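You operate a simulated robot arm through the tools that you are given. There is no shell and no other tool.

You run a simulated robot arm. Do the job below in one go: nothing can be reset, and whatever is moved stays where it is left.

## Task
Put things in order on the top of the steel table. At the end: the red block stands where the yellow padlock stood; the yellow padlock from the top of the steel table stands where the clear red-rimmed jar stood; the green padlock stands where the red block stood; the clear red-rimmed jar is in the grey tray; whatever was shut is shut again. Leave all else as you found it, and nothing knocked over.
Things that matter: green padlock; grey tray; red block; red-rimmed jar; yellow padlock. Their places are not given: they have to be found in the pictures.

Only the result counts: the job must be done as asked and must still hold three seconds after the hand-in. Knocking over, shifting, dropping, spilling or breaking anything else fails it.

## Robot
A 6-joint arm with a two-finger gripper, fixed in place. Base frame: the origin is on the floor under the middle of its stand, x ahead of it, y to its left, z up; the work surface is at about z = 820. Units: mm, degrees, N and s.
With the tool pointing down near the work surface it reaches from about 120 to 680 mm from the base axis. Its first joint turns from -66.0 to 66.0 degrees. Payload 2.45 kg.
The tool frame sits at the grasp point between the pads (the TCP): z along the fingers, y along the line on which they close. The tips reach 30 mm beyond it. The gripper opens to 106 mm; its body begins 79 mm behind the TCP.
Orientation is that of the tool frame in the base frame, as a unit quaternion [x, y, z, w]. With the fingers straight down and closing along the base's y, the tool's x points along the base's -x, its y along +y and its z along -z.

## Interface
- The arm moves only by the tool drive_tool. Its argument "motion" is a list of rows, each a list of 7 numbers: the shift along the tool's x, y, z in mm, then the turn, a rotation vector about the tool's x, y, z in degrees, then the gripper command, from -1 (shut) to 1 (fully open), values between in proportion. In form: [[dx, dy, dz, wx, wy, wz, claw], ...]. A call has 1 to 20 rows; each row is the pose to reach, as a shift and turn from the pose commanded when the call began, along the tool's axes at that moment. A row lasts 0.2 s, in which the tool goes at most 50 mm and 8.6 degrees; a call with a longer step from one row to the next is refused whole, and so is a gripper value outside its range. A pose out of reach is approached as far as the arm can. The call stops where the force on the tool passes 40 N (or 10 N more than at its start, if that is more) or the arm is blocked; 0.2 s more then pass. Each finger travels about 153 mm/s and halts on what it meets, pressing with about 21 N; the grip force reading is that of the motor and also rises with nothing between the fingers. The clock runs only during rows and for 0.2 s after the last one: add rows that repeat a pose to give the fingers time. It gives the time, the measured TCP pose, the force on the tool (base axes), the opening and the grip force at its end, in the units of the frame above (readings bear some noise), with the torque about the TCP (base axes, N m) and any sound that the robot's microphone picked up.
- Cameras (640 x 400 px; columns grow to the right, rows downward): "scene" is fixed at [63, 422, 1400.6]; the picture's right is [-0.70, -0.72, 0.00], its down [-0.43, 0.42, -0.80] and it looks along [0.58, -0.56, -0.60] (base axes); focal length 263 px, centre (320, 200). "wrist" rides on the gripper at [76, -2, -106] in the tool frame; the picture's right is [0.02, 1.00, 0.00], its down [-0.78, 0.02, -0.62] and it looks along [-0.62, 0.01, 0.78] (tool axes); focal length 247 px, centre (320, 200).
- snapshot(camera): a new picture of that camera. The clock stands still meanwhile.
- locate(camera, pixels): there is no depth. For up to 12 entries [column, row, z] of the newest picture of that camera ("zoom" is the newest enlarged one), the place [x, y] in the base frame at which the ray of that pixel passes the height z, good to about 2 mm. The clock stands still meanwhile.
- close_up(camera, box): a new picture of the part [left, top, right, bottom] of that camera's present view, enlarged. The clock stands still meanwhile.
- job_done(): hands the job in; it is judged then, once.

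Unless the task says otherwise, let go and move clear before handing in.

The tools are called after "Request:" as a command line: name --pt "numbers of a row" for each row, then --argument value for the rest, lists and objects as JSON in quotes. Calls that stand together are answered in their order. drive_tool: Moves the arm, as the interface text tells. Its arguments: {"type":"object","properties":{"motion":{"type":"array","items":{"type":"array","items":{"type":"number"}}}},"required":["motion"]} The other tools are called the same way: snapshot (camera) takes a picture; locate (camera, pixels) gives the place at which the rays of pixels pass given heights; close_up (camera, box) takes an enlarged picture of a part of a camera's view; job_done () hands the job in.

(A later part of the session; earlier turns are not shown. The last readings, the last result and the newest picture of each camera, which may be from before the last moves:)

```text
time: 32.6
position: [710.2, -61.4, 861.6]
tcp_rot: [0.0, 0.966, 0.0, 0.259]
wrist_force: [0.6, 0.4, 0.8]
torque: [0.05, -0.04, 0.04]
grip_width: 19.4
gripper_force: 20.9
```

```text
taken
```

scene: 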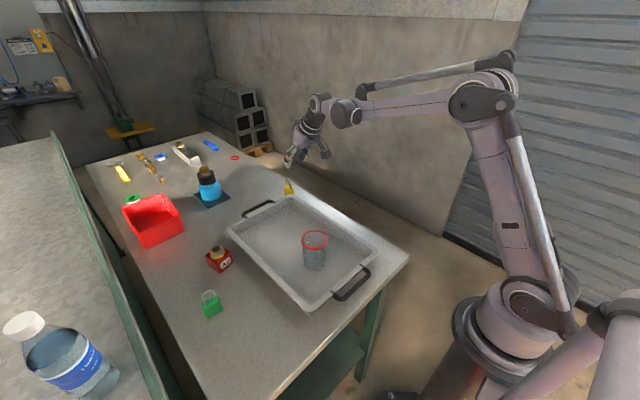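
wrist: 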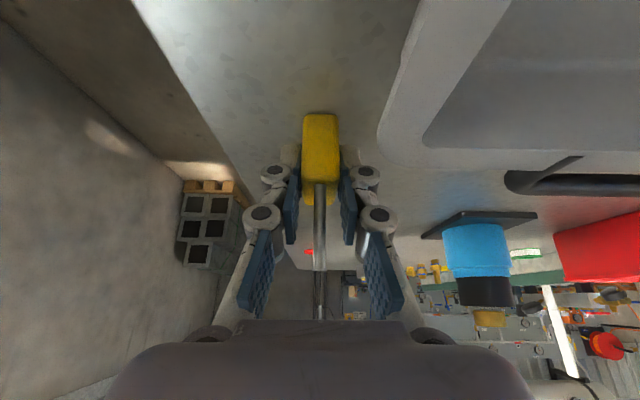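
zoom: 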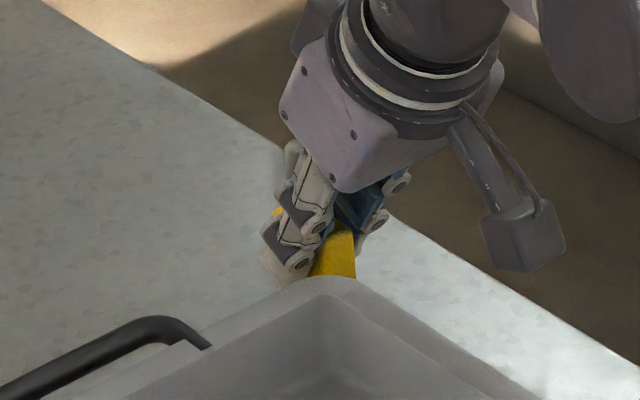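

The padlock is held (19.4 mm, 21 N). I'll lift it straight up 100 mm.

Request:
drive_tool --pt "-2.5 0 -4.3 0 0 0 -0.9" --pt "-8 0 -13.9 0 0 0 -0.9" --pt "-16 0 -27.7 0 0 0 -0.9" --pt "-26 0 -45 0 0 0 -0.9" --pt "-36 0 -62.4 0 0 0 -0.9" --pt "-45 0 -77.9 0 0 0 -0.9" --pt "-50 0 -86.6 0 0 0 -0.9" --pt "-50 0 -86.6 0 0 0 -0.9"

Request:
snapshot --camera "wrist"

Request:
close_up --camera "scene" --box '[240, 120, 340, 200]'

```text
time: 34.4
position: [712.4, -60.6, 961.6]
tcp_rot: [0.0, 0.966, 0.001, 0.26]
wrist_force: [0.2, -0.2, -1.6]
torque: [0.01, 0.01, 0.01]
grip_width: 19.5
gripper_force: 20.8
```

```text
taken
```

wrist: 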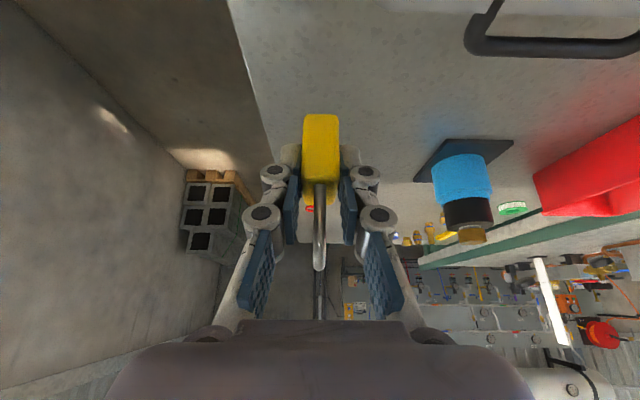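

```text
5.00 times, centred on (290, 160) of scene
```

zoom: 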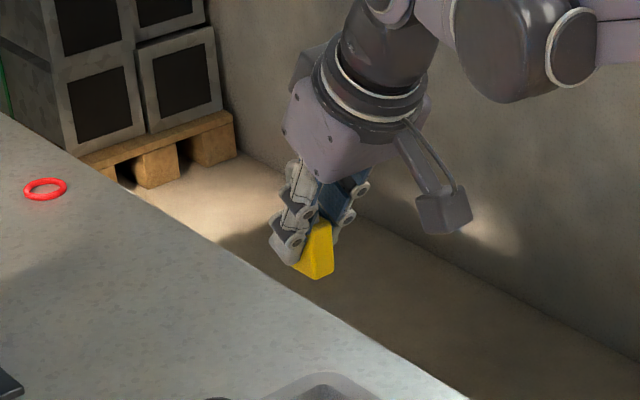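

The padlock came up without swinging in the grip. I'll carry it across, above everything, to over the jar's old place.

Request:
drive_tool --pt "6.2 8 -3.6 0 0 0 -0.9" --pt "18.6 24.1 -10.8 0 0 0 -0.9" --pt "37.3 48.1 -21.5 0 0 0 -0.9" --pt "59 76.2 -34.1 0 0 0 -0.9" --pt "80.8 104.3 -46.6 0 0 0 -0.9" --pt "102.5 132.3 -59.2 0 0 0 -0.9" --pt "124.2 160.4 -71.7 0 0 0 -0.9" --pt "146 188.5 -84.3 0 0 0 -0.9" --pt "167.7 216.5 -96.8 0 0 0 -0.9" --pt "189.5 244.6 -109.4 0 0 0 -0.9" --pt "211.2 272.7 -122 0 0 0 -0.9" --pt "233 300.8 -134.5 0 0 0 -0.9" --pt "254.7 328.8 -147.1 0 0 0 -0.9" --pt "273.3 352.9 -157.8 0 0 0 -0.9" --pt "288.9 372.9 -166.8 0 0 0 -0.9" --pt "301.3 389 -174 0 0 0 -0.9" --pt "307.5 397 -177.6 0 0 0 -0.9" --pt "310.6 401 -179.4 0 0 0 -0.9" --pt "310.6 401 -179.4 0 0 0 -0.9"

Request:
snapshot --camera "wrist"

Request:
snapshot --camera "scene"

```text
time: 38.4
position: [353.2, 340.4, 961.4]
tcp_rot: [0.0, 0.966, -0.001, 0.26]
wrist_force: [0.1, -0.4, -1.0]
torque: [0.0, 0.0, -0.02]
grip_width: 19.2
gripper_force: 21.2
```

```text
taken
```

wrist: 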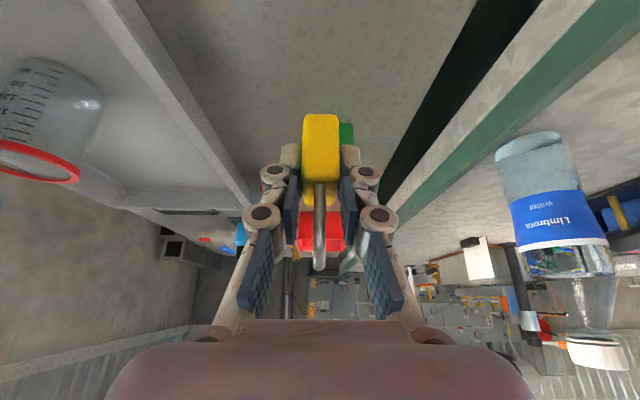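

```text
taken
```

scene: 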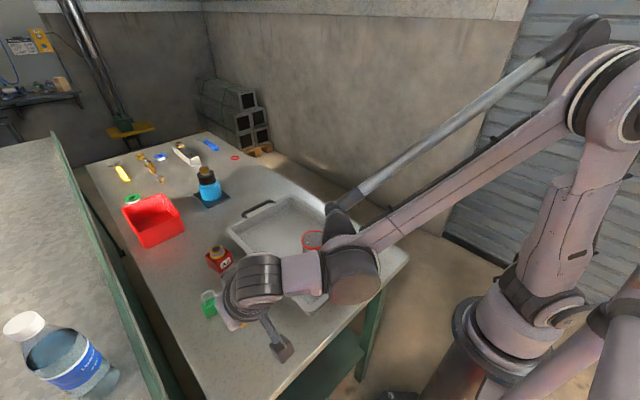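

Held above the jar's old place, at (353,340,961). I'll lower to a few millimetres above the table, then feel for contact.

Request:
drive_tool --pt "3 0 5.2 0 0 0 -0.9" --pt "11 0 19.1 0 0 0 -0.9" --pt "21 0 36.4 0 0 0 -0.9" --pt "31 0 53.7 0 0 0 -0.9" --pt "40 0 69.3 0 0 0 -0.9" --pt "45 0 77.9 0 0 0 -0.9" --pt "47.5 0 82.3 0 0 0 -0.9" --pt "47.5 0 82.3 0 0 0 -0.9"

Request:
drive_tool --pt "0.5 0 0.87 0 0 0 -0.9" --pt "1 0 1.73 0 0 0 -0.9" --pt "1.5 0 2.6 0 0 0 -0.9" --pt "1.5 0 2.6 0 0 0 -0.9"

Request:
close_up --camera "scene" --box '[180, 270, 300, 380]'

```text
time: 40.2
position: [351.8, 341.4, 866.4]
tcp_rot: [0.0, 0.966, 0.0, 0.26]
wrist_force: [-0.8, -1.4, -0.4]
torque: [0.0, 0.0, -0.03]
grip_width: 19.4
gripper_force: 20.8
```

```text
time: 41.2
position: [353.6, 340.4, 861.9]
tcp_rot: [0.0, 0.966, 0.0, 0.259]
wrist_force: [0.4, 0.3, -1.2]
torque: [0.01, -0.03, -0.01]
grip_width: 19.5
gripper_force: 20.9
```

```text
3.64 times, centred on (240, 325) of scene
```

zoom: 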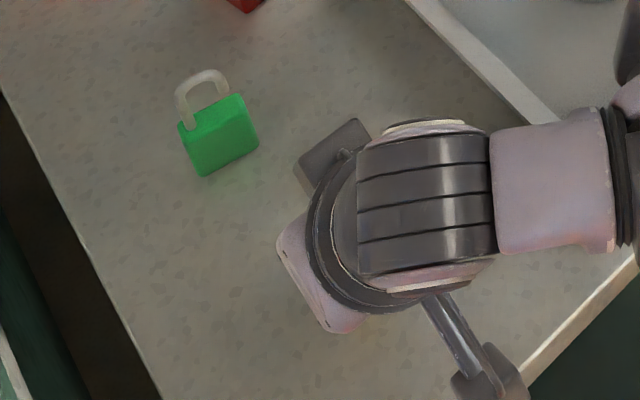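

Request:
drive_tool --pt "0.4 0 0.7 0 0 0 -0.9" --pt "0.75 0 1.3 0 0 0 -0.9" --pt "0.75 0 1.3 0 0 0 -0.9"

Request:
drive_tool --pt "0.25 0 0.43 0 0 0 -0.9" --pt "0.5 0 0.87 0 0 0 -0.9" --pt "0.5 0 0.87 0 0 0 -0.9"

```text
time: 42.0
position: [351.9, 341.3, 861.3]
tcp_rot: [0.0, 0.966, 0.0, 0.26]
wrist_force: [-2.7, -0.9, 14.0]
torque: [0.01, 0.07, -0.02]
grip_width: 19.4
gripper_force: 21.0
```

```text
time: 42.8
position: [352.1, 340.9, 859.6]
tcp_rot: [0.0, 0.966, 0.001, 0.26]
wrist_force: [0.1, 1.5, 17.1]
torque: [0.04, -0.3, 0.03]
grip_width: 19.3
gripper_force: 21.3
```

Contact with the table is felt (14–17 N). I'll ease off slightly and open the fingers gradually.

Request:
drive_tool --pt "-0.4 0 -0.7 0 0 0 -0.9" --pt "-0.4 0 -0.7 0 0 0 -0.7" --pt "-0.4 0 -0.7 0 0 0 -0.62" --pt "-0.4 0 -0.7 0 0 0 -0.58" --pt "-0.4 0 -0.7 0 0 0 -0.52" --pt "-0.4 0 -0.7 0 0 0 -0.4" --pt "-0.4 0 -0.7 0 0 0 -0.2" --pt "-0.4 0 -0.7 0 0 0 0.1" --pt "-0.4 0 -0.7 0 0 0 0.1"

Request:
snapshot --camera "wrist"

```text
time: 44.8
position: [352.9, 341.1, 860.9]
tcp_rot: [0.0, 0.966, -0.001, 0.26]
wrist_force: [0.3, 0.4, -0.3]
torque: [-0.01, 0.01, 0.02]
grip_width: 58.3
gripper_force: 0.0
```

```text
taken
```

wrist: 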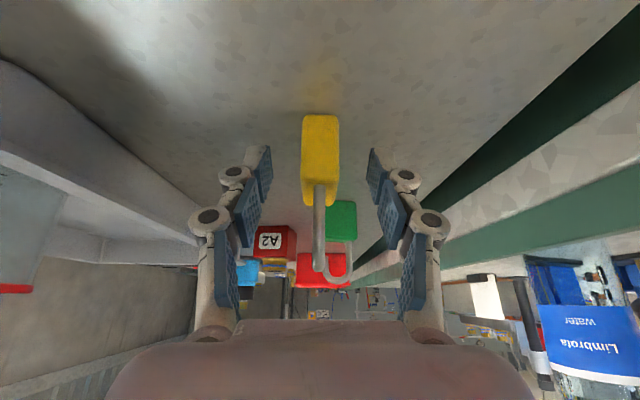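

The yellow padlock stands on its own at the jar's old place. I'll withdraw along the tool axis, then go look at the red block from straight above.

Request:
drive_tool --pt "0 0 -8 0 0 0 0.1" --pt "0 0 -25 0 0 0 0.1" --pt "0 0 -50 0 0 0 0.1" --pt "0 0 -80 0 0 0 0.3" --pt "0 0 -110 0 0 0 0.5" --pt "0 0 -110 0 0 0 0.5"

Request:
drive_tool --pt "0 0 -20 0 0 0 0.6" --pt "-20 -5 -25 0 4 0 0.8" --pt "-55 -15 -10 0 9 0 1" --pt "-95 -28 8 0 14 0 1" --pt "-135 -41 26 0 19 0 1" --pt "-175 -54 44 0 24 0 1" --pt "-205 -62 58 0 28 0 1" --pt "-219.7 -66 64.5 0 30 0 1" --pt "-219.7 -66 64.5 0 30 0 1"

Request:
snapshot --camera "wrist"

Request:
snapshot --camera "scene"

```text
time: 46.2
position: [298.0, 342.1, 957.5]
tcp_rot: [0.0, 0.966, 0.0, 0.26]
wrist_force: [0.2, 0.1, 0.2]
torque: [0.02, 0.03, 0.0]
grip_width: 79.3
gripper_force: 0.0
```

```text
time: 48.2
position: [520.2, 275.3, 1010.5]
tcp_rot: [0.0, 1.0, 0.0, 0.001]
wrist_force: [0.0, 0.3, 0.2]
torque: [-0.03, -0.03, -0.05]
grip_width: 106.0
gripper_force: 0.0
```

```text
taken
```

wrist: 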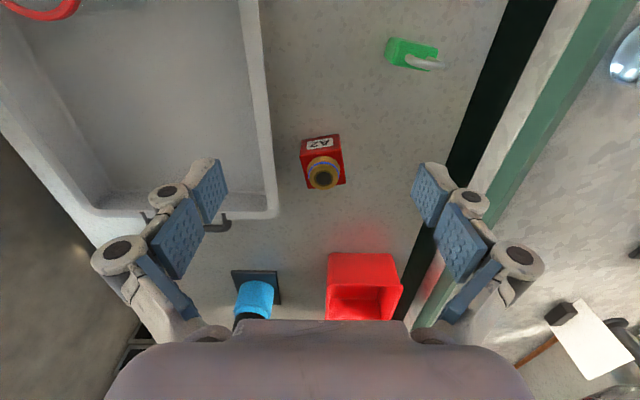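

```text
taken
```

scene: 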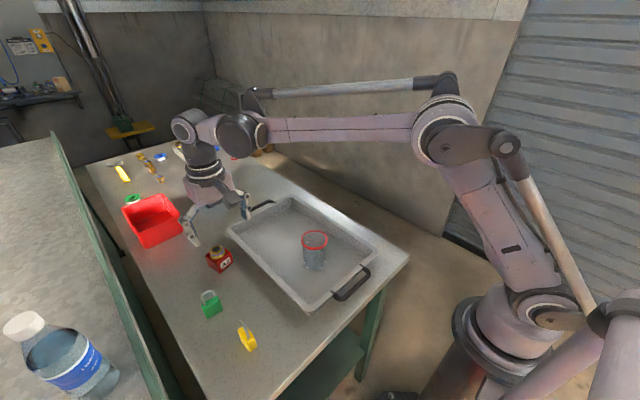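

The yellow padlock now stands at (247,340) in the scene, where the jar was. Next I'll enlarge and measure the red block with the fitting on top.

Request:
close_up --camera "wrist" --box '[285, 120, 365, 200]'

Request:
close_up --camera "scene" --box '[215, 310, 275, 365]'

Request:
locate --camera "wrist" --pixels '[[300, 138, 820], [337, 134, 820], [301, 156, 866], [341, 150, 866], [308, 188, 866], [346, 182, 866], [347, 182, 820], [386, 57, 820], [418, 66, 820], [265, 130, 860], [275, 210, 860]]'

```text
5.00 times, centred on (325, 160) of wrist
```

zoom: 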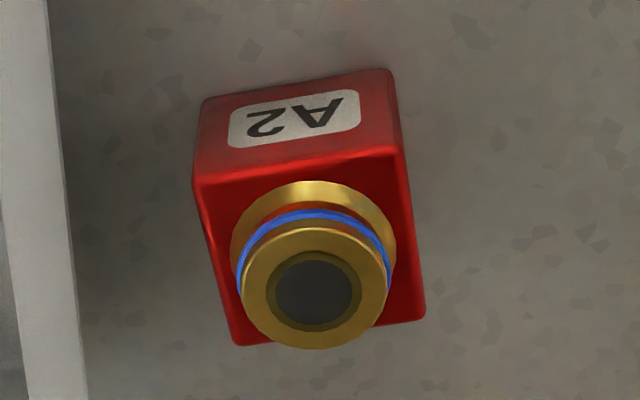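

```text
7.27 times, centred on (245, 338) of scene
```

zoom: 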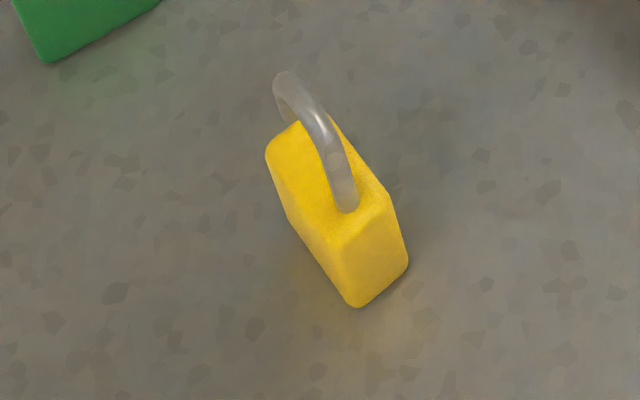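

```text
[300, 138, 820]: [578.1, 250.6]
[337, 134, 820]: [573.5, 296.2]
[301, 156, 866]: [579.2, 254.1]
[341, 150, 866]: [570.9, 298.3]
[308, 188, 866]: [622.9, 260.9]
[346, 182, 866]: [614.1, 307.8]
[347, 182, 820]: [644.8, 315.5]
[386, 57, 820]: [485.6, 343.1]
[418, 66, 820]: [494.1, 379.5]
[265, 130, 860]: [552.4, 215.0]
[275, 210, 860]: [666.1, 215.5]
```

The block's top corners give a centre of about (599,279.7), side ≈ 46.5 mm, yaw ≈ 10.5°, and the fitting sits centred on it. Fingers must stay narrow (60 mm) to clear the tray's rim at y≈215; I'll align yaw first, then tilt 30°.

Request:
drive_tool --pt "-12 0.5 5 0 0 -2 0.6" --pt "-30 1.2 12 0 0 -5 0.3" --pt "-50 2.2 21 0 0 -8 0.13" --pt "-65 3 27 0 0 -10 0.13" --pt "-71.5 3.2 30 0 0 -10.5 0.13" --pt "-71.5 3.2 30 0 0 -10.5 0.13"

Request:
drive_tool --pt "0 0 0 0 -3 0 0.13" --pt "0 0 0 0 -9 0 0.13" --pt "0 0 0 0 -16 0 0.13" --pt "0 0 0 0 -23 0 0.13" --pt "0 0 0 0 -28 0 0.13" --pt "0 0 0 0 -30 0 0.13" --pt "0 0 0 0 -30 0 0.13"

Request:
snapshot --camera "wrist"

Request:
snapshot --camera "scene"

```text
time: 49.6
position: [591.5, 277.4, 980.5]
tcp_rot: [-0.092, 0.996, 0.0, 0.001]
wrist_force: [-0.1, 0.9, 0.2]
torque: [0.03, 0.01, -0.02]
grip_width: 59.9
gripper_force: 0.1
```

```text
time: 51.2
position: [591.3, 278.2, 980.9]
tcp_rot: [-0.088, 0.961, 0.023, 0.26]
wrist_force: [0.2, -0.1, -1.1]
torque: [-0.01, 0.0, 0.02]
grip_width: 60.1
gripper_force: 0.1
```

```text
taken
```

wrist: 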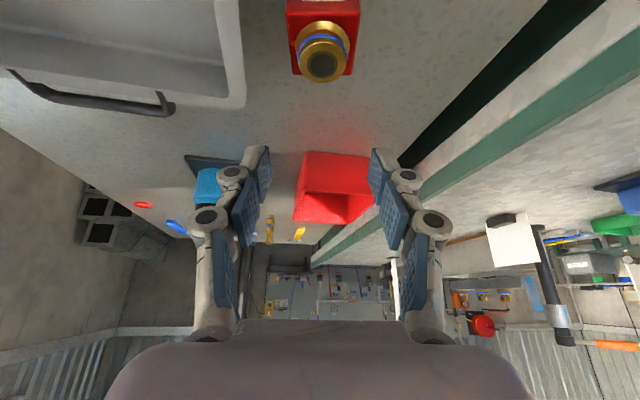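

```text
taken
```

scene: 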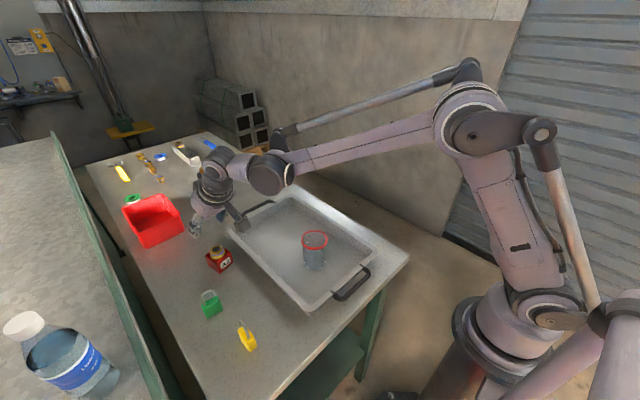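

The orientation reads as planned (yaw 10.5°, tilt 30°). I'll zoom on the block in this view to check alignment with the fingers.

Request:
close_up --camera "wrist" --box '[270, 0, 380, 90]'

Request:
locate --camera "wrist" --pixels '[[287, 12, 865], [358, 12, 865], [294, 75, 865], [352, 72, 865], [235, 0, 860], [245, 100, 860]]'

```text
4.44 times, centred on (325, 45) of wrist
```

zoom: 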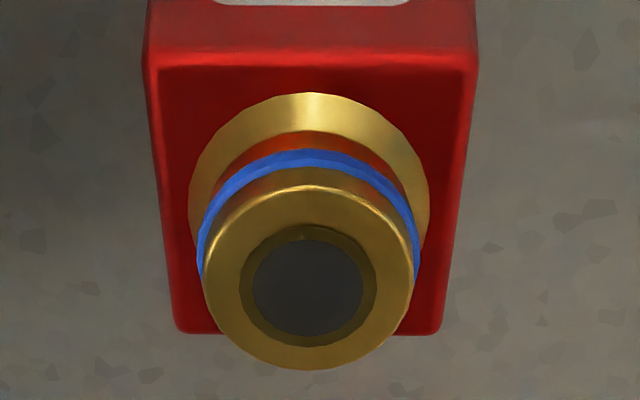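

```text
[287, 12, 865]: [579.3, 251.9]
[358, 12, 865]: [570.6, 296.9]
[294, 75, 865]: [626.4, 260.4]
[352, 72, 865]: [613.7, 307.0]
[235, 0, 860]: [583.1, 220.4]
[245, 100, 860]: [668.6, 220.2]
```

The block is aligned with the fingers and centred within 1 mm. I'll descend to z≈876.

Request:
drive_tool --pt "5 0 8.7 0 0 0 0.13" --pt "15 0 26 0 0 0 0.13" --pt "25 0 43.3 0 0 0 0.13" --pt "35 0 60.6 0 0 0 0.13" --pt "44 0 76.2 0 0 0 0.13" --pt "50 0 86.6 0 0 0 0.13" --pt "52 0 90.1 0 0 0 0.13" --pt "52 0 90.1 0 0 0 0.13"

Request:
snapshot --camera "wrist"

Request:
close_up --camera "scene" --box '[170, 200, 270, 290]'

```text
time: 53.0
position: [591.4, 278.1, 876.9]
tcp_rot: [-0.088, 0.962, 0.024, 0.258]
wrist_force: [-0.2, 0.4, 0.0]
torque: [-0.02, 0.01, -0.01]
grip_width: 59.7
gripper_force: 0.0
```

```text
taken
```

wrist: 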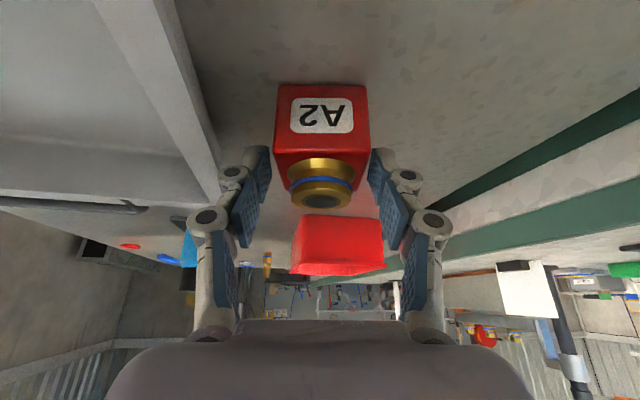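

```text
4.44 times, centred on (220, 245) of scene
```

zoom: 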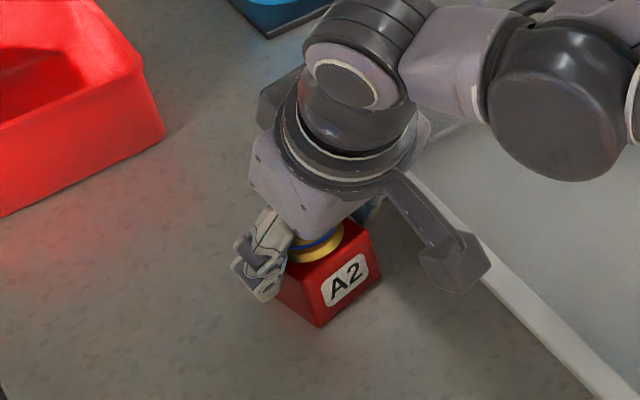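

The fingers straddle the block with the fitting between them; the left knuckle is close to the tray's rim, so I'll narrow the opening to ~54 mm and go only to z≈868 before gripping.

Request:
drive_tool --pt "0 0 0 0 0 0 0.06" --pt "0 0 0 0 0 0 0.03" --pt "1.5 0 2.6 0 0 0 0.03" --pt "3 0 5.2 0 0 0 0.03" --pt "4.5 0 7.8 0 0 0 0.03" --pt "4.5 0 7.8 0 0 0 0.03"

Request:
snapshot --camera "wrist"

Request:
close_up --camera "wrist" --box '[200, 80, 440, 240]'

```text
time: 54.4
position: [591.8, 276.9, 868.3]
tcp_rot: [-0.088, 0.961, 0.023, 0.26]
wrist_force: [-0.3, 1.1, 0.4]
torque: [-0.01, -0.03, 0.0]
grip_width: 54.7
gripper_force: 0.0
```

```text
taken
```

wrist: 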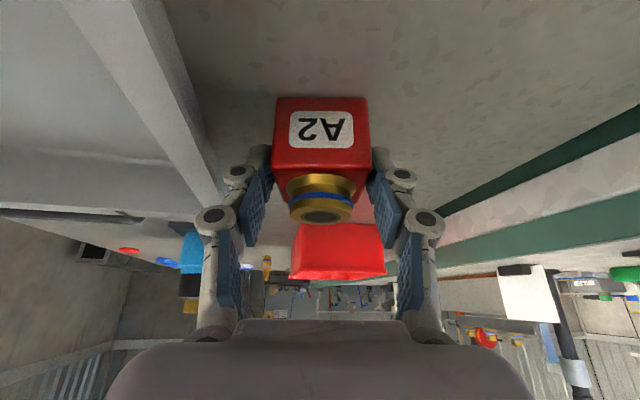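

```text
2.50 times, centred on (320, 160) of wrist
```

zoom: 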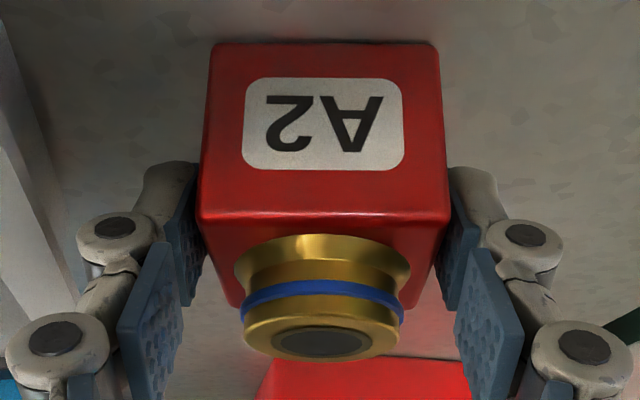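

The block sits between the pads with small gaps either side. I'll close very slowly so the fitting is not disturbed.

Request:
drive_tool --pt "0 0 0 0 0 0 0.0" --pt "0 0 0 0 0 0 -0.03" --pt "0 0 0 0 0 0 -0.05" --pt "0 0 0 0 0 0 -0.07" --pt "0 0 0 0 0 0 -0.09" --pt "0 0 0 0 0 0 -0.11" --pt "0 0 0 0 0 0 -0.13" --pt "0 0 0 0 0 0 -0.16" --pt "0 0 0 0 0 0 -0.22" --pt "0 0 0 0 0 0 -0.35" --pt "0 0 0 0 0 0 -0.5" --pt "0 0 0 0 0 0 -0.5"

Request:
snapshot --camera "wrist"

Request:
close_up --camera "wrist" --box '[200, 80, 440, 240]'

```text
time: 57.0
position: [592.8, 277.6, 868.7]
tcp_rot: [-0.089, 0.961, 0.023, 0.259]
wrist_force: [-0.5, 0.1, 3.7]
torque: [-0.16, -0.04, -0.01]
grip_width: 49.4
gripper_force: 21.0
```

```text
taken
```

wrist: 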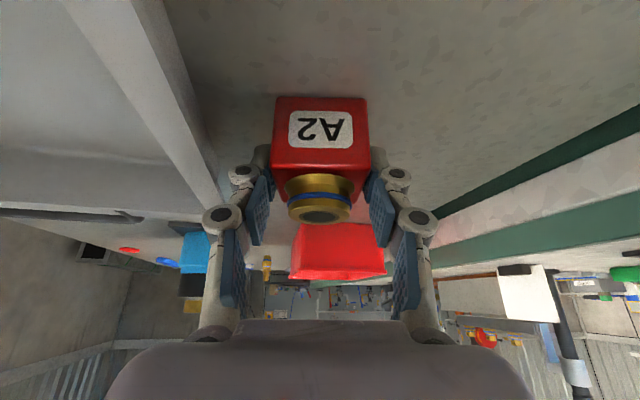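

```text
2.50 times, centred on (320, 160) of wrist
```

zoom: 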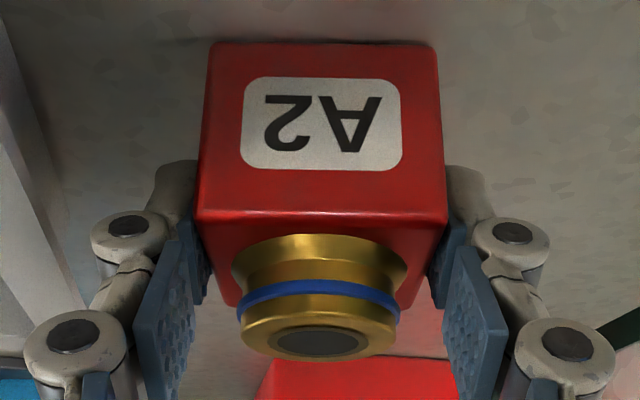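

The block is held at 49.4 mm with 21 N, the fitting undisturbed. I'll lift gently.

Request:
drive_tool --pt "-1 0 -1.7 0 0 0 -0.5" --pt "-3 0 -5.2 0 0 0 -0.5" --pt "-6.5 0 -11.3 0 0 0 -0.5" --pt "-11.5 0 -19.9 0 0 0 -0.5" --pt "-18 0 -31.2 0 0 0 -0.5" --pt "-25 0 -43.3 0 0 0 -0.5" --pt "-32 0 -55.4 0 0 0 -0.5" --pt "-39 0 -67.5 0 0 0 -0.5" --pt "-45 0 -77.9 0 0 0 -0.5" --pt "-49 0 -84.9 0 0 0 -0.5" --pt "-51.5 0 -89.2 0 0 0 -0.5" --pt "-52.5 0 -90.9 0 0 0 -0.5" --pt "-52.5 0 -90.9 0 0 0 -0.5"

Request:
close_up --camera "wrist" --box '[200, 80, 440, 240]'

Request:
snapshot --camera "scene"

Request:
locate --camera "scene" --pixels '[[193, 193, 820], [209, 209, 820], [231, 199, 820], [207, 168, 930], [207, 168, 950], [210, 200, 825], [303, 268, 822], [314, 240, 900], [218, 265, 820], [197, 185, 900]]'

```text
time: 59.8
position: [591.2, 278.0, 972.7]
tcp_rot: [-0.089, 0.962, 0.024, 0.259]
wrist_force: [0.5, 0.3, -3.2]
torque: [-0.04, 0.0, 0.01]
grip_width: 49.8
gripper_force: 20.8
```

```text
2.50 times, centred on (320, 160) of wrist
```

zoom: 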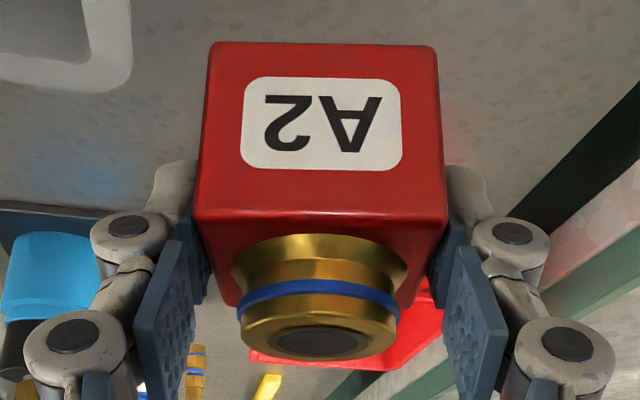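

```text
taken
```

scene: 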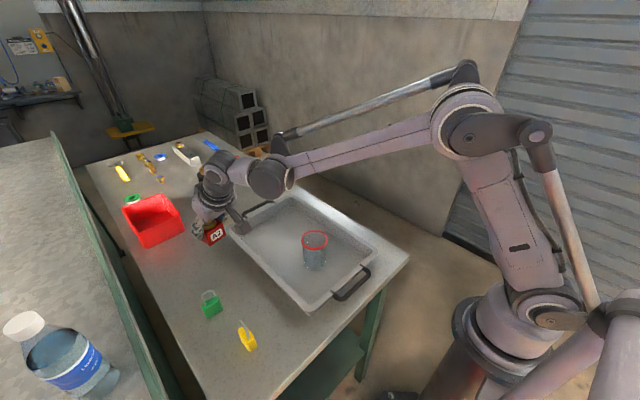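

```text
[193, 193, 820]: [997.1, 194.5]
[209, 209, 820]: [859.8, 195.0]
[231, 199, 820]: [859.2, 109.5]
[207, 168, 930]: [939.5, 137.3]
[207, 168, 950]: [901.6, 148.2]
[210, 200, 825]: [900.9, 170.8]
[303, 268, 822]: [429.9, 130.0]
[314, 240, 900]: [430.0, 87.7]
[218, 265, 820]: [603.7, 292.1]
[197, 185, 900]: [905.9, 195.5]
```

The block with its fitting is held level. I'll carry it slowly to above the yellow padlock's old place, turning it to yaw 0 on the way.

Request:
drive_tool --pt "-0.5 -3.5 0.3 0.05 0 0.09 -0.5" --pt "-1.5 -10.6 0.9 0.16 0 0.27 -0.5" --pt "-3 -21.3 1.7 0.32 0 0.55 -0.5" --pt "-5 -35.5 2.9 0.53 0 0.91 -0.5" --pt "-7.5 -53.2 4.3 0.79 0 1.36 -0.5" --pt "-10.5 -74.5 6.1 1.1 0 1.91 -0.5" --pt "-13.5 -95.8 7.8 1.42 0 2.45 -0.5" --pt "-16.5 -117.1 9.5 1.73 0 3.0 -0.5" --pt "-20 -141.9 11.6 2.1 0 3.64 -0.5" --pt "-23.5 -166.7 13.6 2.47 0 4.27 -0.5" --pt "-27 -191.6 15.6 2.84 0 4.91 -0.5" --pt "-30.5 -216.4 17.6 3.2 0 5.54 -0.5" --pt "-34 -241.2 19.7 3.57 0 6.18 -0.5" --pt "-37.5 -266.1 21.7 3.94 0 6.82 -0.5" --pt "-40.5 -287.3 23.4 4.25 0 7.36 -0.5" --pt "-43.5 -308.6 25.1 4.57 0 7.91 -0.5" --pt "-46 -326.4 26.6 4.83 0 8.36 -0.5" --pt "-48 -340.6 27.7 5.04 0 8.73 -0.5" --pt "-49.2 -349.4 28.5 5.17 0 8.95 -0.5" --pt "-50 -354.75 28.9 5.25 0 9.09 -0.5"

Request:
snapshot --camera "wrist"

Request:
snapshot --camera "scene"

Request:
locate --camera "scene" --pixels '[[220, 273.5, 820], [233.7, 262, 820], [208.5, 266.5, 820]]'

```text
time: 64.0
position: [712.3, -60.5, 973.9]
tcp_rot: [0.0, 0.966, 0.0, 0.259]
wrist_force: [0.6, 0.0, -3.0]
torque: [0.02, 0.02, 0.0]
grip_width: 49.7
gripper_force: 21.0
```

```text
taken
```

wrist: 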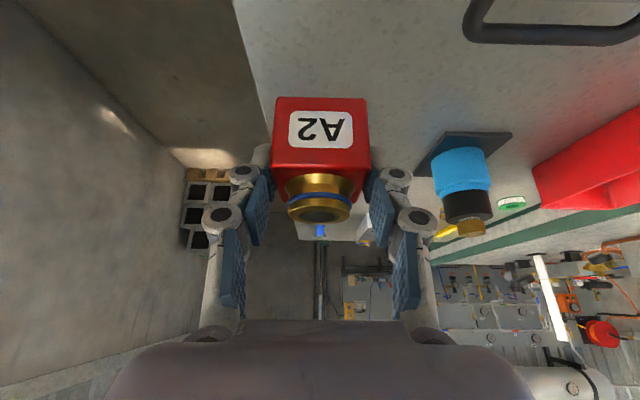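

```text
taken
```

scene: 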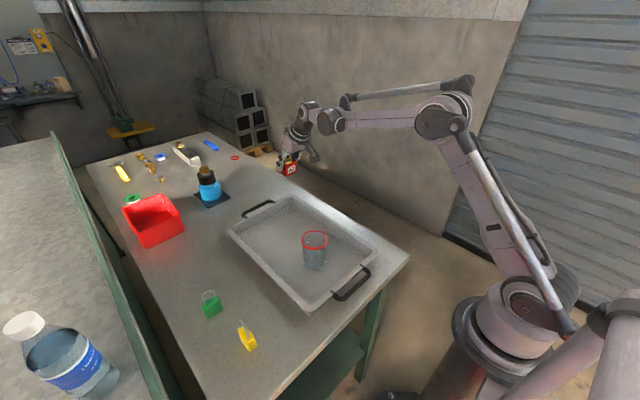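

```text
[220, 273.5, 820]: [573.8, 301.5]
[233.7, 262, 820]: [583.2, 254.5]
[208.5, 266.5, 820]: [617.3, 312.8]
```

The block is over the spot at TCP (712.3,-60.5), fitting still in place. I'll lower gently to about 5 mm above the table.

Request:
drive_tool --pt "1 0 1.7 0 0 0 -0.5" --pt "3.5 0 6.1 0 0 0 -0.5" --pt "8 0 13.9 0 0 0 -0.5" --pt "14 0 24.2 0 0 0 -0.5" --pt "21 0 36.4 0 0 0 -0.5" --pt "28 0 48.5 0 0 0 -0.5" --pt "35 0 60.6 0 0 0 -0.5" --pt "41 0 71 0 0 0 -0.5" --pt "45.5 0 78.8 0 0 0 -0.5" --pt "48.5 0 84 0 0 0 -0.5" --pt "49.5 0 85.7 0 0 0 -0.5" --pt "49.5 0 85.7 0 0 0 -0.5"

Request:
snapshot --camera "wrist"

Request:
close_up --camera "scene" --box '[250, 150, 330, 214]'

```text
time: 66.6
position: [712.5, -60.3, 874.7]
tcp_rot: [-0.001, 0.966, 0.001, 0.26]
wrist_force: [1.3, 0.1, -2.9]
torque: [-0.03, 0.01, 0.02]
grip_width: 49.8
gripper_force: 20.8
```

```text
taken
```

wrist: 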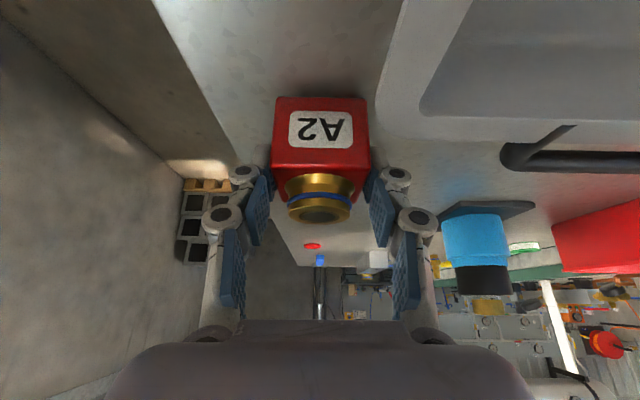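

```text
6.25 times, centred on (290, 182) of scene
```

zoom: 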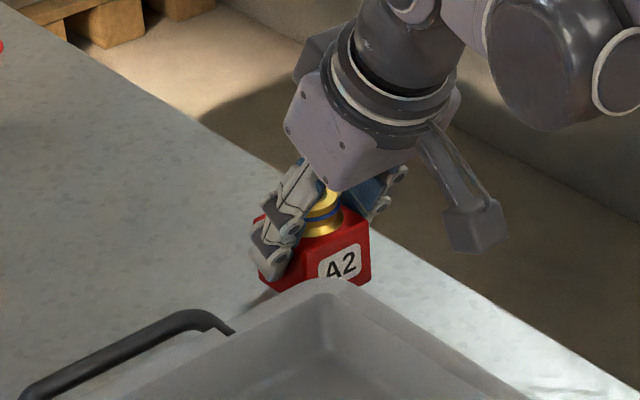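

About 6 mm remain and the block is clear of the tray's corner. I'll go down in small steps.

Request:
drive_tool --pt "0.5 0 0.87 0 0 0 -0.5" --pt "1 0 1.73 0 0 0 -0.5" --pt "1.5 0 2.6 0 0 0 -0.5" --pt "2 0 3.46 0 0 0 -0.5" --pt "2 0 3.46 0 0 0 -0.5"

Request:
drive_tool --pt "0.25 0 0.43 0 0 0 -0.5" --pt "0.5 0 0.87 0 0 0 -0.5" --pt "0.5 0 0.87 0 0 0 -0.5"

```text
time: 67.8
position: [713.5, -60.3, 871.0]
tcp_rot: [-0.001, 0.966, 0.001, 0.259]
wrist_force: [0.1, 0.4, -3.2]
torque: [0.0, 0.03, 0.0]
grip_width: 49.4
gripper_force: 20.7
```

```text
time: 68.6
position: [711.9, -61.8, 868.7]
tcp_rot: [0.0, 0.966, 0.0, 0.26]
wrist_force: [0.8, -0.1, -2.5]
torque: [-0.06, 0.02, -0.01]
grip_width: 49.6
gripper_force: 20.7
```

Request:
drive_tool --pt "0.25 0 0.43 0 0 0 -0.5" --pt "0.5 0 0.87 0 0 0 -0.5" --pt "0.5 0 0.87 0 0 0 -0.5"

Request:
drive_tool --pt "0.2 0 0.35 0 0 0 -0.5" --pt "0.35 0 0.6 0 0 0 -0.5" --pt "0.35 0 0.6 0 0 0 -0.5"

```text
time: 69.4
position: [713.0, -61.1, 867.9]
tcp_rot: [0.001, 0.966, 0.0, 0.259]
wrist_force: [-1.1, 0.1, 2.8]
torque: [-0.12, 0.12, -0.03]
grip_width: 49.3
gripper_force: 21.8
```

```text
time: 70.2
position: [712.5, -60.4, 867.1]
tcp_rot: [0.0, 0.966, 0.0, 0.26]
wrist_force: [-5.2, -0.5, 14.1]
torque: [-0.04, 0.01, 0.02]
grip_width: 49.7
gripper_force: 20.7
```

The block is on the table (force up from -3 N to +14 N). I'll ease off a little and release slowly.

Request:
drive_tool --pt "-0.15 0 -0.26 0 0 0 -0.5" --pt "-0.25 0 -0.43 0 0 0 -0.25" --pt "-0.25 0 -0.43 0 0 0 -0.15" --pt "-0.25 0 -0.43 0 0 0 -0.1" --pt "-0.25 0 -0.43 0 0 0 -0.07" --pt "-0.25 0 -0.43 0 0 0 -0.05" --pt "-0.25 0 -0.43 0 0 0 -0.03" --pt "-0.25 0 -0.43 0 0 0 0" --pt "-0.25 0 -0.43 0 0 0 0.04" --pt "-0.25 0 -0.43 0 0 0 0.09" --pt "-0.25 0 -0.43 0 0 0 0.13" --pt "-0.25 0 -0.43 0 0 0 0.13"

Request:
snapshot --camera "wrist"

Request:
close_up --camera "wrist" --box '[200, 80, 440, 240]'

```text
time: 72.8
position: [713.3, -61.3, 867.4]
tcp_rot: [0.0, 0.966, 0.0, 0.26]
wrist_force: [-0.3, 0.0, 0.0]
torque: [0.01, 0.01, 0.01]
grip_width: 59.9
gripper_force: 0.2
```

```text
taken
```

wrist: 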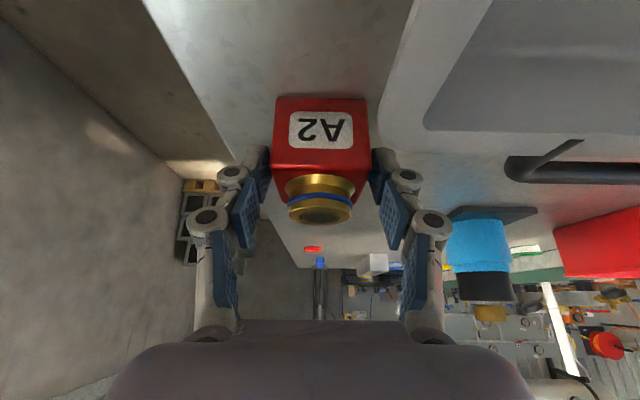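

```text
2.50 times, centred on (320, 160) of wrist
```

zoom: 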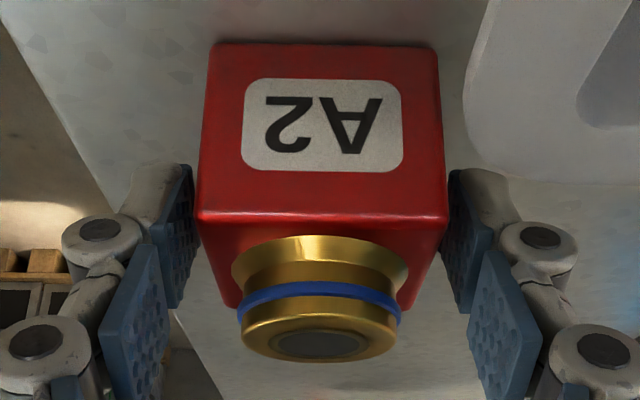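

Released with gaps on both sides and the fitting still sitting on the block. I'll rise straight up slowly.

Request:
drive_tool --pt "-1.5 0 -2.6 0 0 0 0.13" --pt "-5 0 -8.7 0 0 0 0.13" --pt "-10 0 -17.3 0 0 0 0.13" --pt "-17 0 -29.4 0 0 0 0.13" --pt "-27 0 -46.8 0 0 0 0.13" --pt "-39 0 -67.5 0 0 0 0.13" --pt "-52 0 -90 0 0 0 0.13" --pt "-62 0 -107.4 0 0 0 0.3" --pt "-62 0 -107.4 0 0 0 0.5"

Request:
snapshot --camera "wrist"

Request:
close_up --camera "scene" --box '[240, 140, 340, 220]'

```text
time: 74.8
position: [712.6, -61.5, 993.7]
tcp_rot: [0.0, 0.966, 0.0, 0.259]
wrist_force: [0.3, -0.6, 1.2]
torque: [0.03, 0.0, -0.03]
grip_width: 79.5
gripper_force: 0.1
```

```text
taken
```

wrist: 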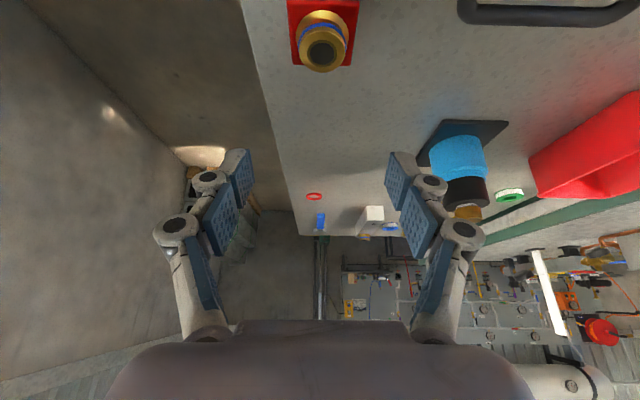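

```text
5.00 times, centred on (290, 180) of scene
```

zoom: 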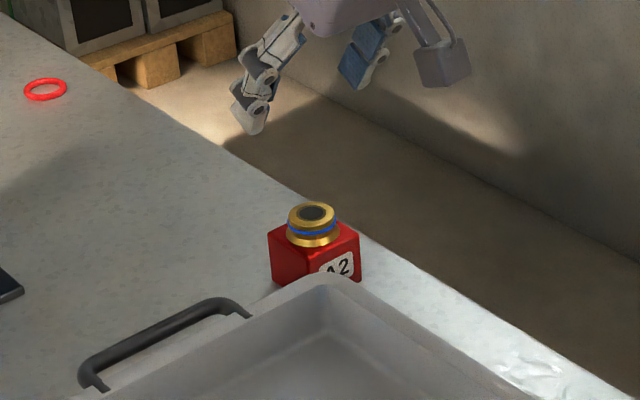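

The red block stands upright with its fitting at the padlock's old place. Now I'll un-tilt and move to look down on the green padlock.

Request:
drive_tool --pt "7.6 12.5 -5 0 0.9 0 0.6" --pt "22.9 37.5 -14.9 0 2.7 0 0.6" --pt "43.2 70.8 -28.1 0 5.1 0 0.6" --pt "63.5 104.1 -41.3 0 7.5 0 0.6" --pt "83.9 137.4 -54.5 0 9.9 0 0.6" --pt "104.2 170.8 -67.7 0 12.3 0 0.6" --pt "124.5 204.1 -80.9 0 14.7 0 0.6" --pt "144.8 237.4 -94.2 0 17.1 0 0.6" --pt "165.2 270.7 -107.4 0 19.5 0 0.6" --pt "185.5 304 -120.6 0 21.9 0 0.6" --pt "205.8 337.4 -133.8 0 24.3 0 0.6" --pt "226.1 370.7 -147 0 26.7 0 0.6" --pt "243.9 399.8 -158.6 0 28.8 0 0.6" --pt "254.1 416.5 -165.2 0 30 0 0.6" --pt "254.1 416.5 -165.2 0 30 0 0.6"

Request:
snapshot --camera "wrist"

Request:
snapshot --camera "scene"

```text
time: 78.0
position: [409.7, 355.1, 1007.2]
tcp_rot: [0.001, 1.0, -0.001, 0.001]
wrist_force: [-0.1, -0.3, -0.6]
torque: [0.01, 0.02, 0.02]
grip_width: 84.7
gripper_force: 0.0
```

```text
taken
```

wrist: 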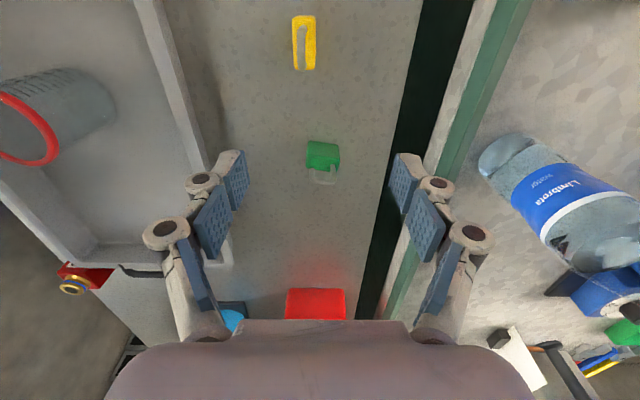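

```text
taken
```

scene: 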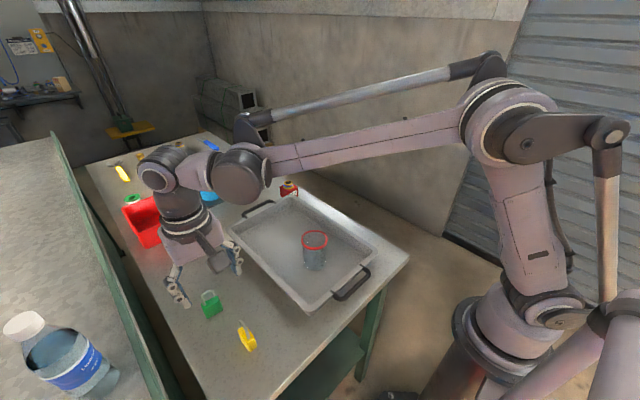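

The green padlock shows at (322,157) and the yellow one at (303,43) in the wrist view. I'll zoom and measure both.

Request:
close_up --camera "wrist" --box '[290, 125, 355, 195]'

Request:
locate --camera "wrist" --pixels '[[307, 141, 820], [338, 143, 820], [306, 154, 858], [340, 159, 858], [306, 166, 858], [338, 170, 858], [292, 17, 820], [314, 17, 820], [293, 70, 860], [315, 70, 860]]'

Request:
close_up --camera "wrist" --box '[270, 0, 340, 80]'

```text
5.71 times, centred on (322, 160) of wrist
```

zoom: 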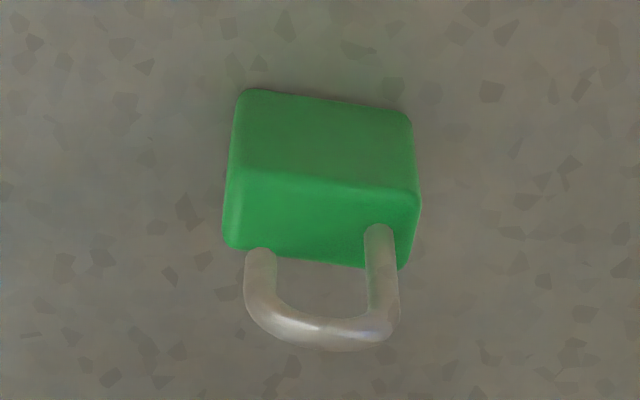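

```text
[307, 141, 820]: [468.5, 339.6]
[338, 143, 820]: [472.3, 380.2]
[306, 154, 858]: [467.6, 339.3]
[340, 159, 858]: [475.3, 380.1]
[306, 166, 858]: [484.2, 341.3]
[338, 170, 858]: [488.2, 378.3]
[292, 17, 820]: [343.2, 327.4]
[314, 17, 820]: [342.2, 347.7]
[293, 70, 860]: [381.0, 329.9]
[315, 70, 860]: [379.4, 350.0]
```

```text
5.00 times, centred on (305, 40) of wrist
```

zoom: 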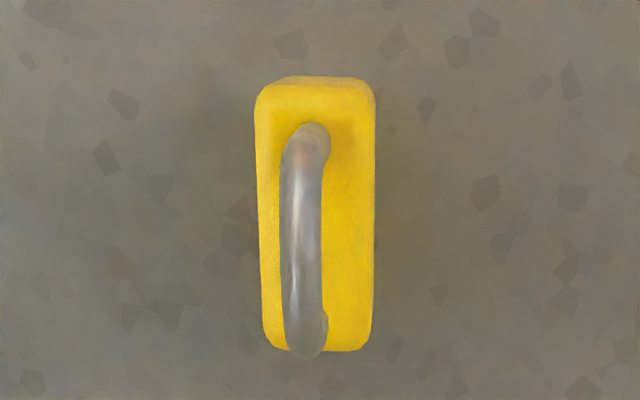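

The green padlock's centre is about (480.4,358.8), yaw ≈ -9°, and the yellow one is centred at (361.5,339.7), as intended. I'll align the tool above the green one and lower around it.

Request:
drive_tool --pt "-10 0.5 5 0 0 1.5 0.4" --pt "-30 1.5 15 0 0 4 0.2" --pt "-50 2.5 30 0 0 7 0.2" --pt "-65 3.3 42 0 0 8.7 0.2" --pt "-70.5 3.6 50 0 0 9 0.2" --pt "-70.5 3.6 65 0 0 9 0.2" --pt "-70.5 3.6 87 0 0 9 0.2" --pt "-70.5 3.6 107 0 0 9 0.2" --pt "-70.5 3.6 122 0 0 9 0.2" --pt "-70.5 3.6 130 0 0 9 0.2" --pt "-70.5 3.6 130 0 0 9 0.2"

Request:
snapshot --camera "wrist"

Request:
close_up --camera "wrist" --box '[200, 80, 440, 240]'

```text
time: 80.4
position: [481.1, 359.7, 877.5]
tcp_rot: [0.079, 0.997, -0.001, 0.0]
wrist_force: [0.2, 0.1, -0.5]
torque: [0.0, 0.0, 0.02]
grip_width: 63.7
gripper_force: 0.0
```

```text
taken
```

wrist: 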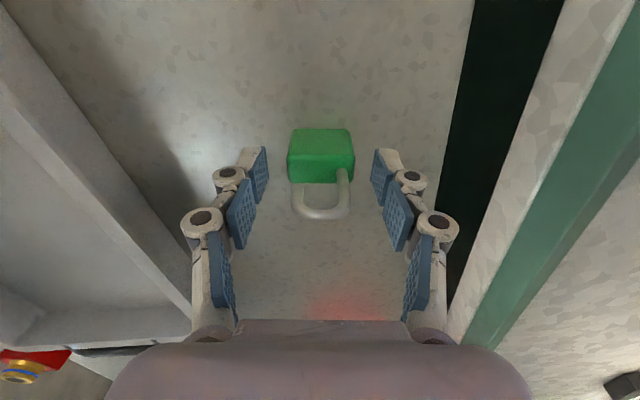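

```text
2.50 times, centred on (320, 160) of wrist
```

zoom: 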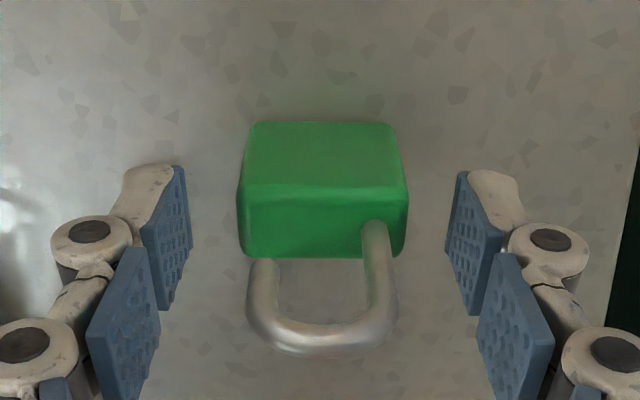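

The padlock is centred and aligned between the pads. I'll descend 19 mm and close slowly.

Request:
drive_tool --pt "0 0 7 0 0 0 0.2" --pt "0 0 14 0 0 0 0.2" --pt "0 0 19 0 0 0 0.2" --pt "0 0 19 0 0 0 0.1" --pt "0 0 19 0 0 0 0" --pt "0 0 19 0 0 0 -0.08" --pt "0 0 19 0 0 0 -0.13" --pt "0 0 19 0 0 0 -0.17" --pt "0 0 19 0 0 0 -0.2" --pt "0 0 19 0 0 0 -0.23" --pt "0 0 19 0 0 0 -0.27" --pt "0 0 19 0 0 0 -0.35" --pt "0 0 19 0 0 0 -0.5" --pt "0 0 19 0 0 0 -0.5"

Request:
close_up --camera "wrist" --box '[200, 80, 440, 240]'

```text
time: 83.4
position: [481.3, 359.3, 856.7]
tcp_rot: [0.078, 0.997, -0.001, 0.001]
wrist_force: [0.8, 1.0, 2.4]
torque: [0.04, 0.0, -0.01]
grip_width: 39.1
gripper_force: 20.9
```

```text
2.50 times, centred on (320, 160) of wrist
```

zoom: 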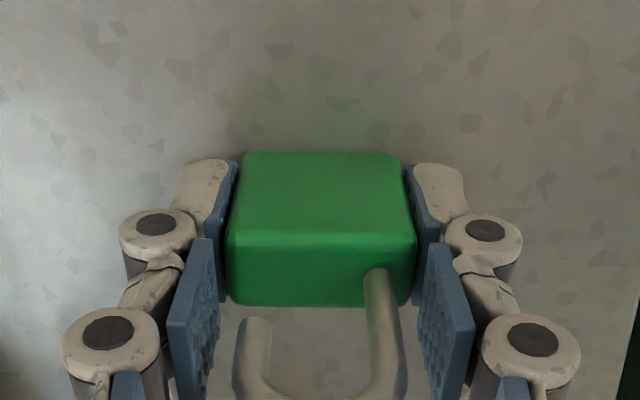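

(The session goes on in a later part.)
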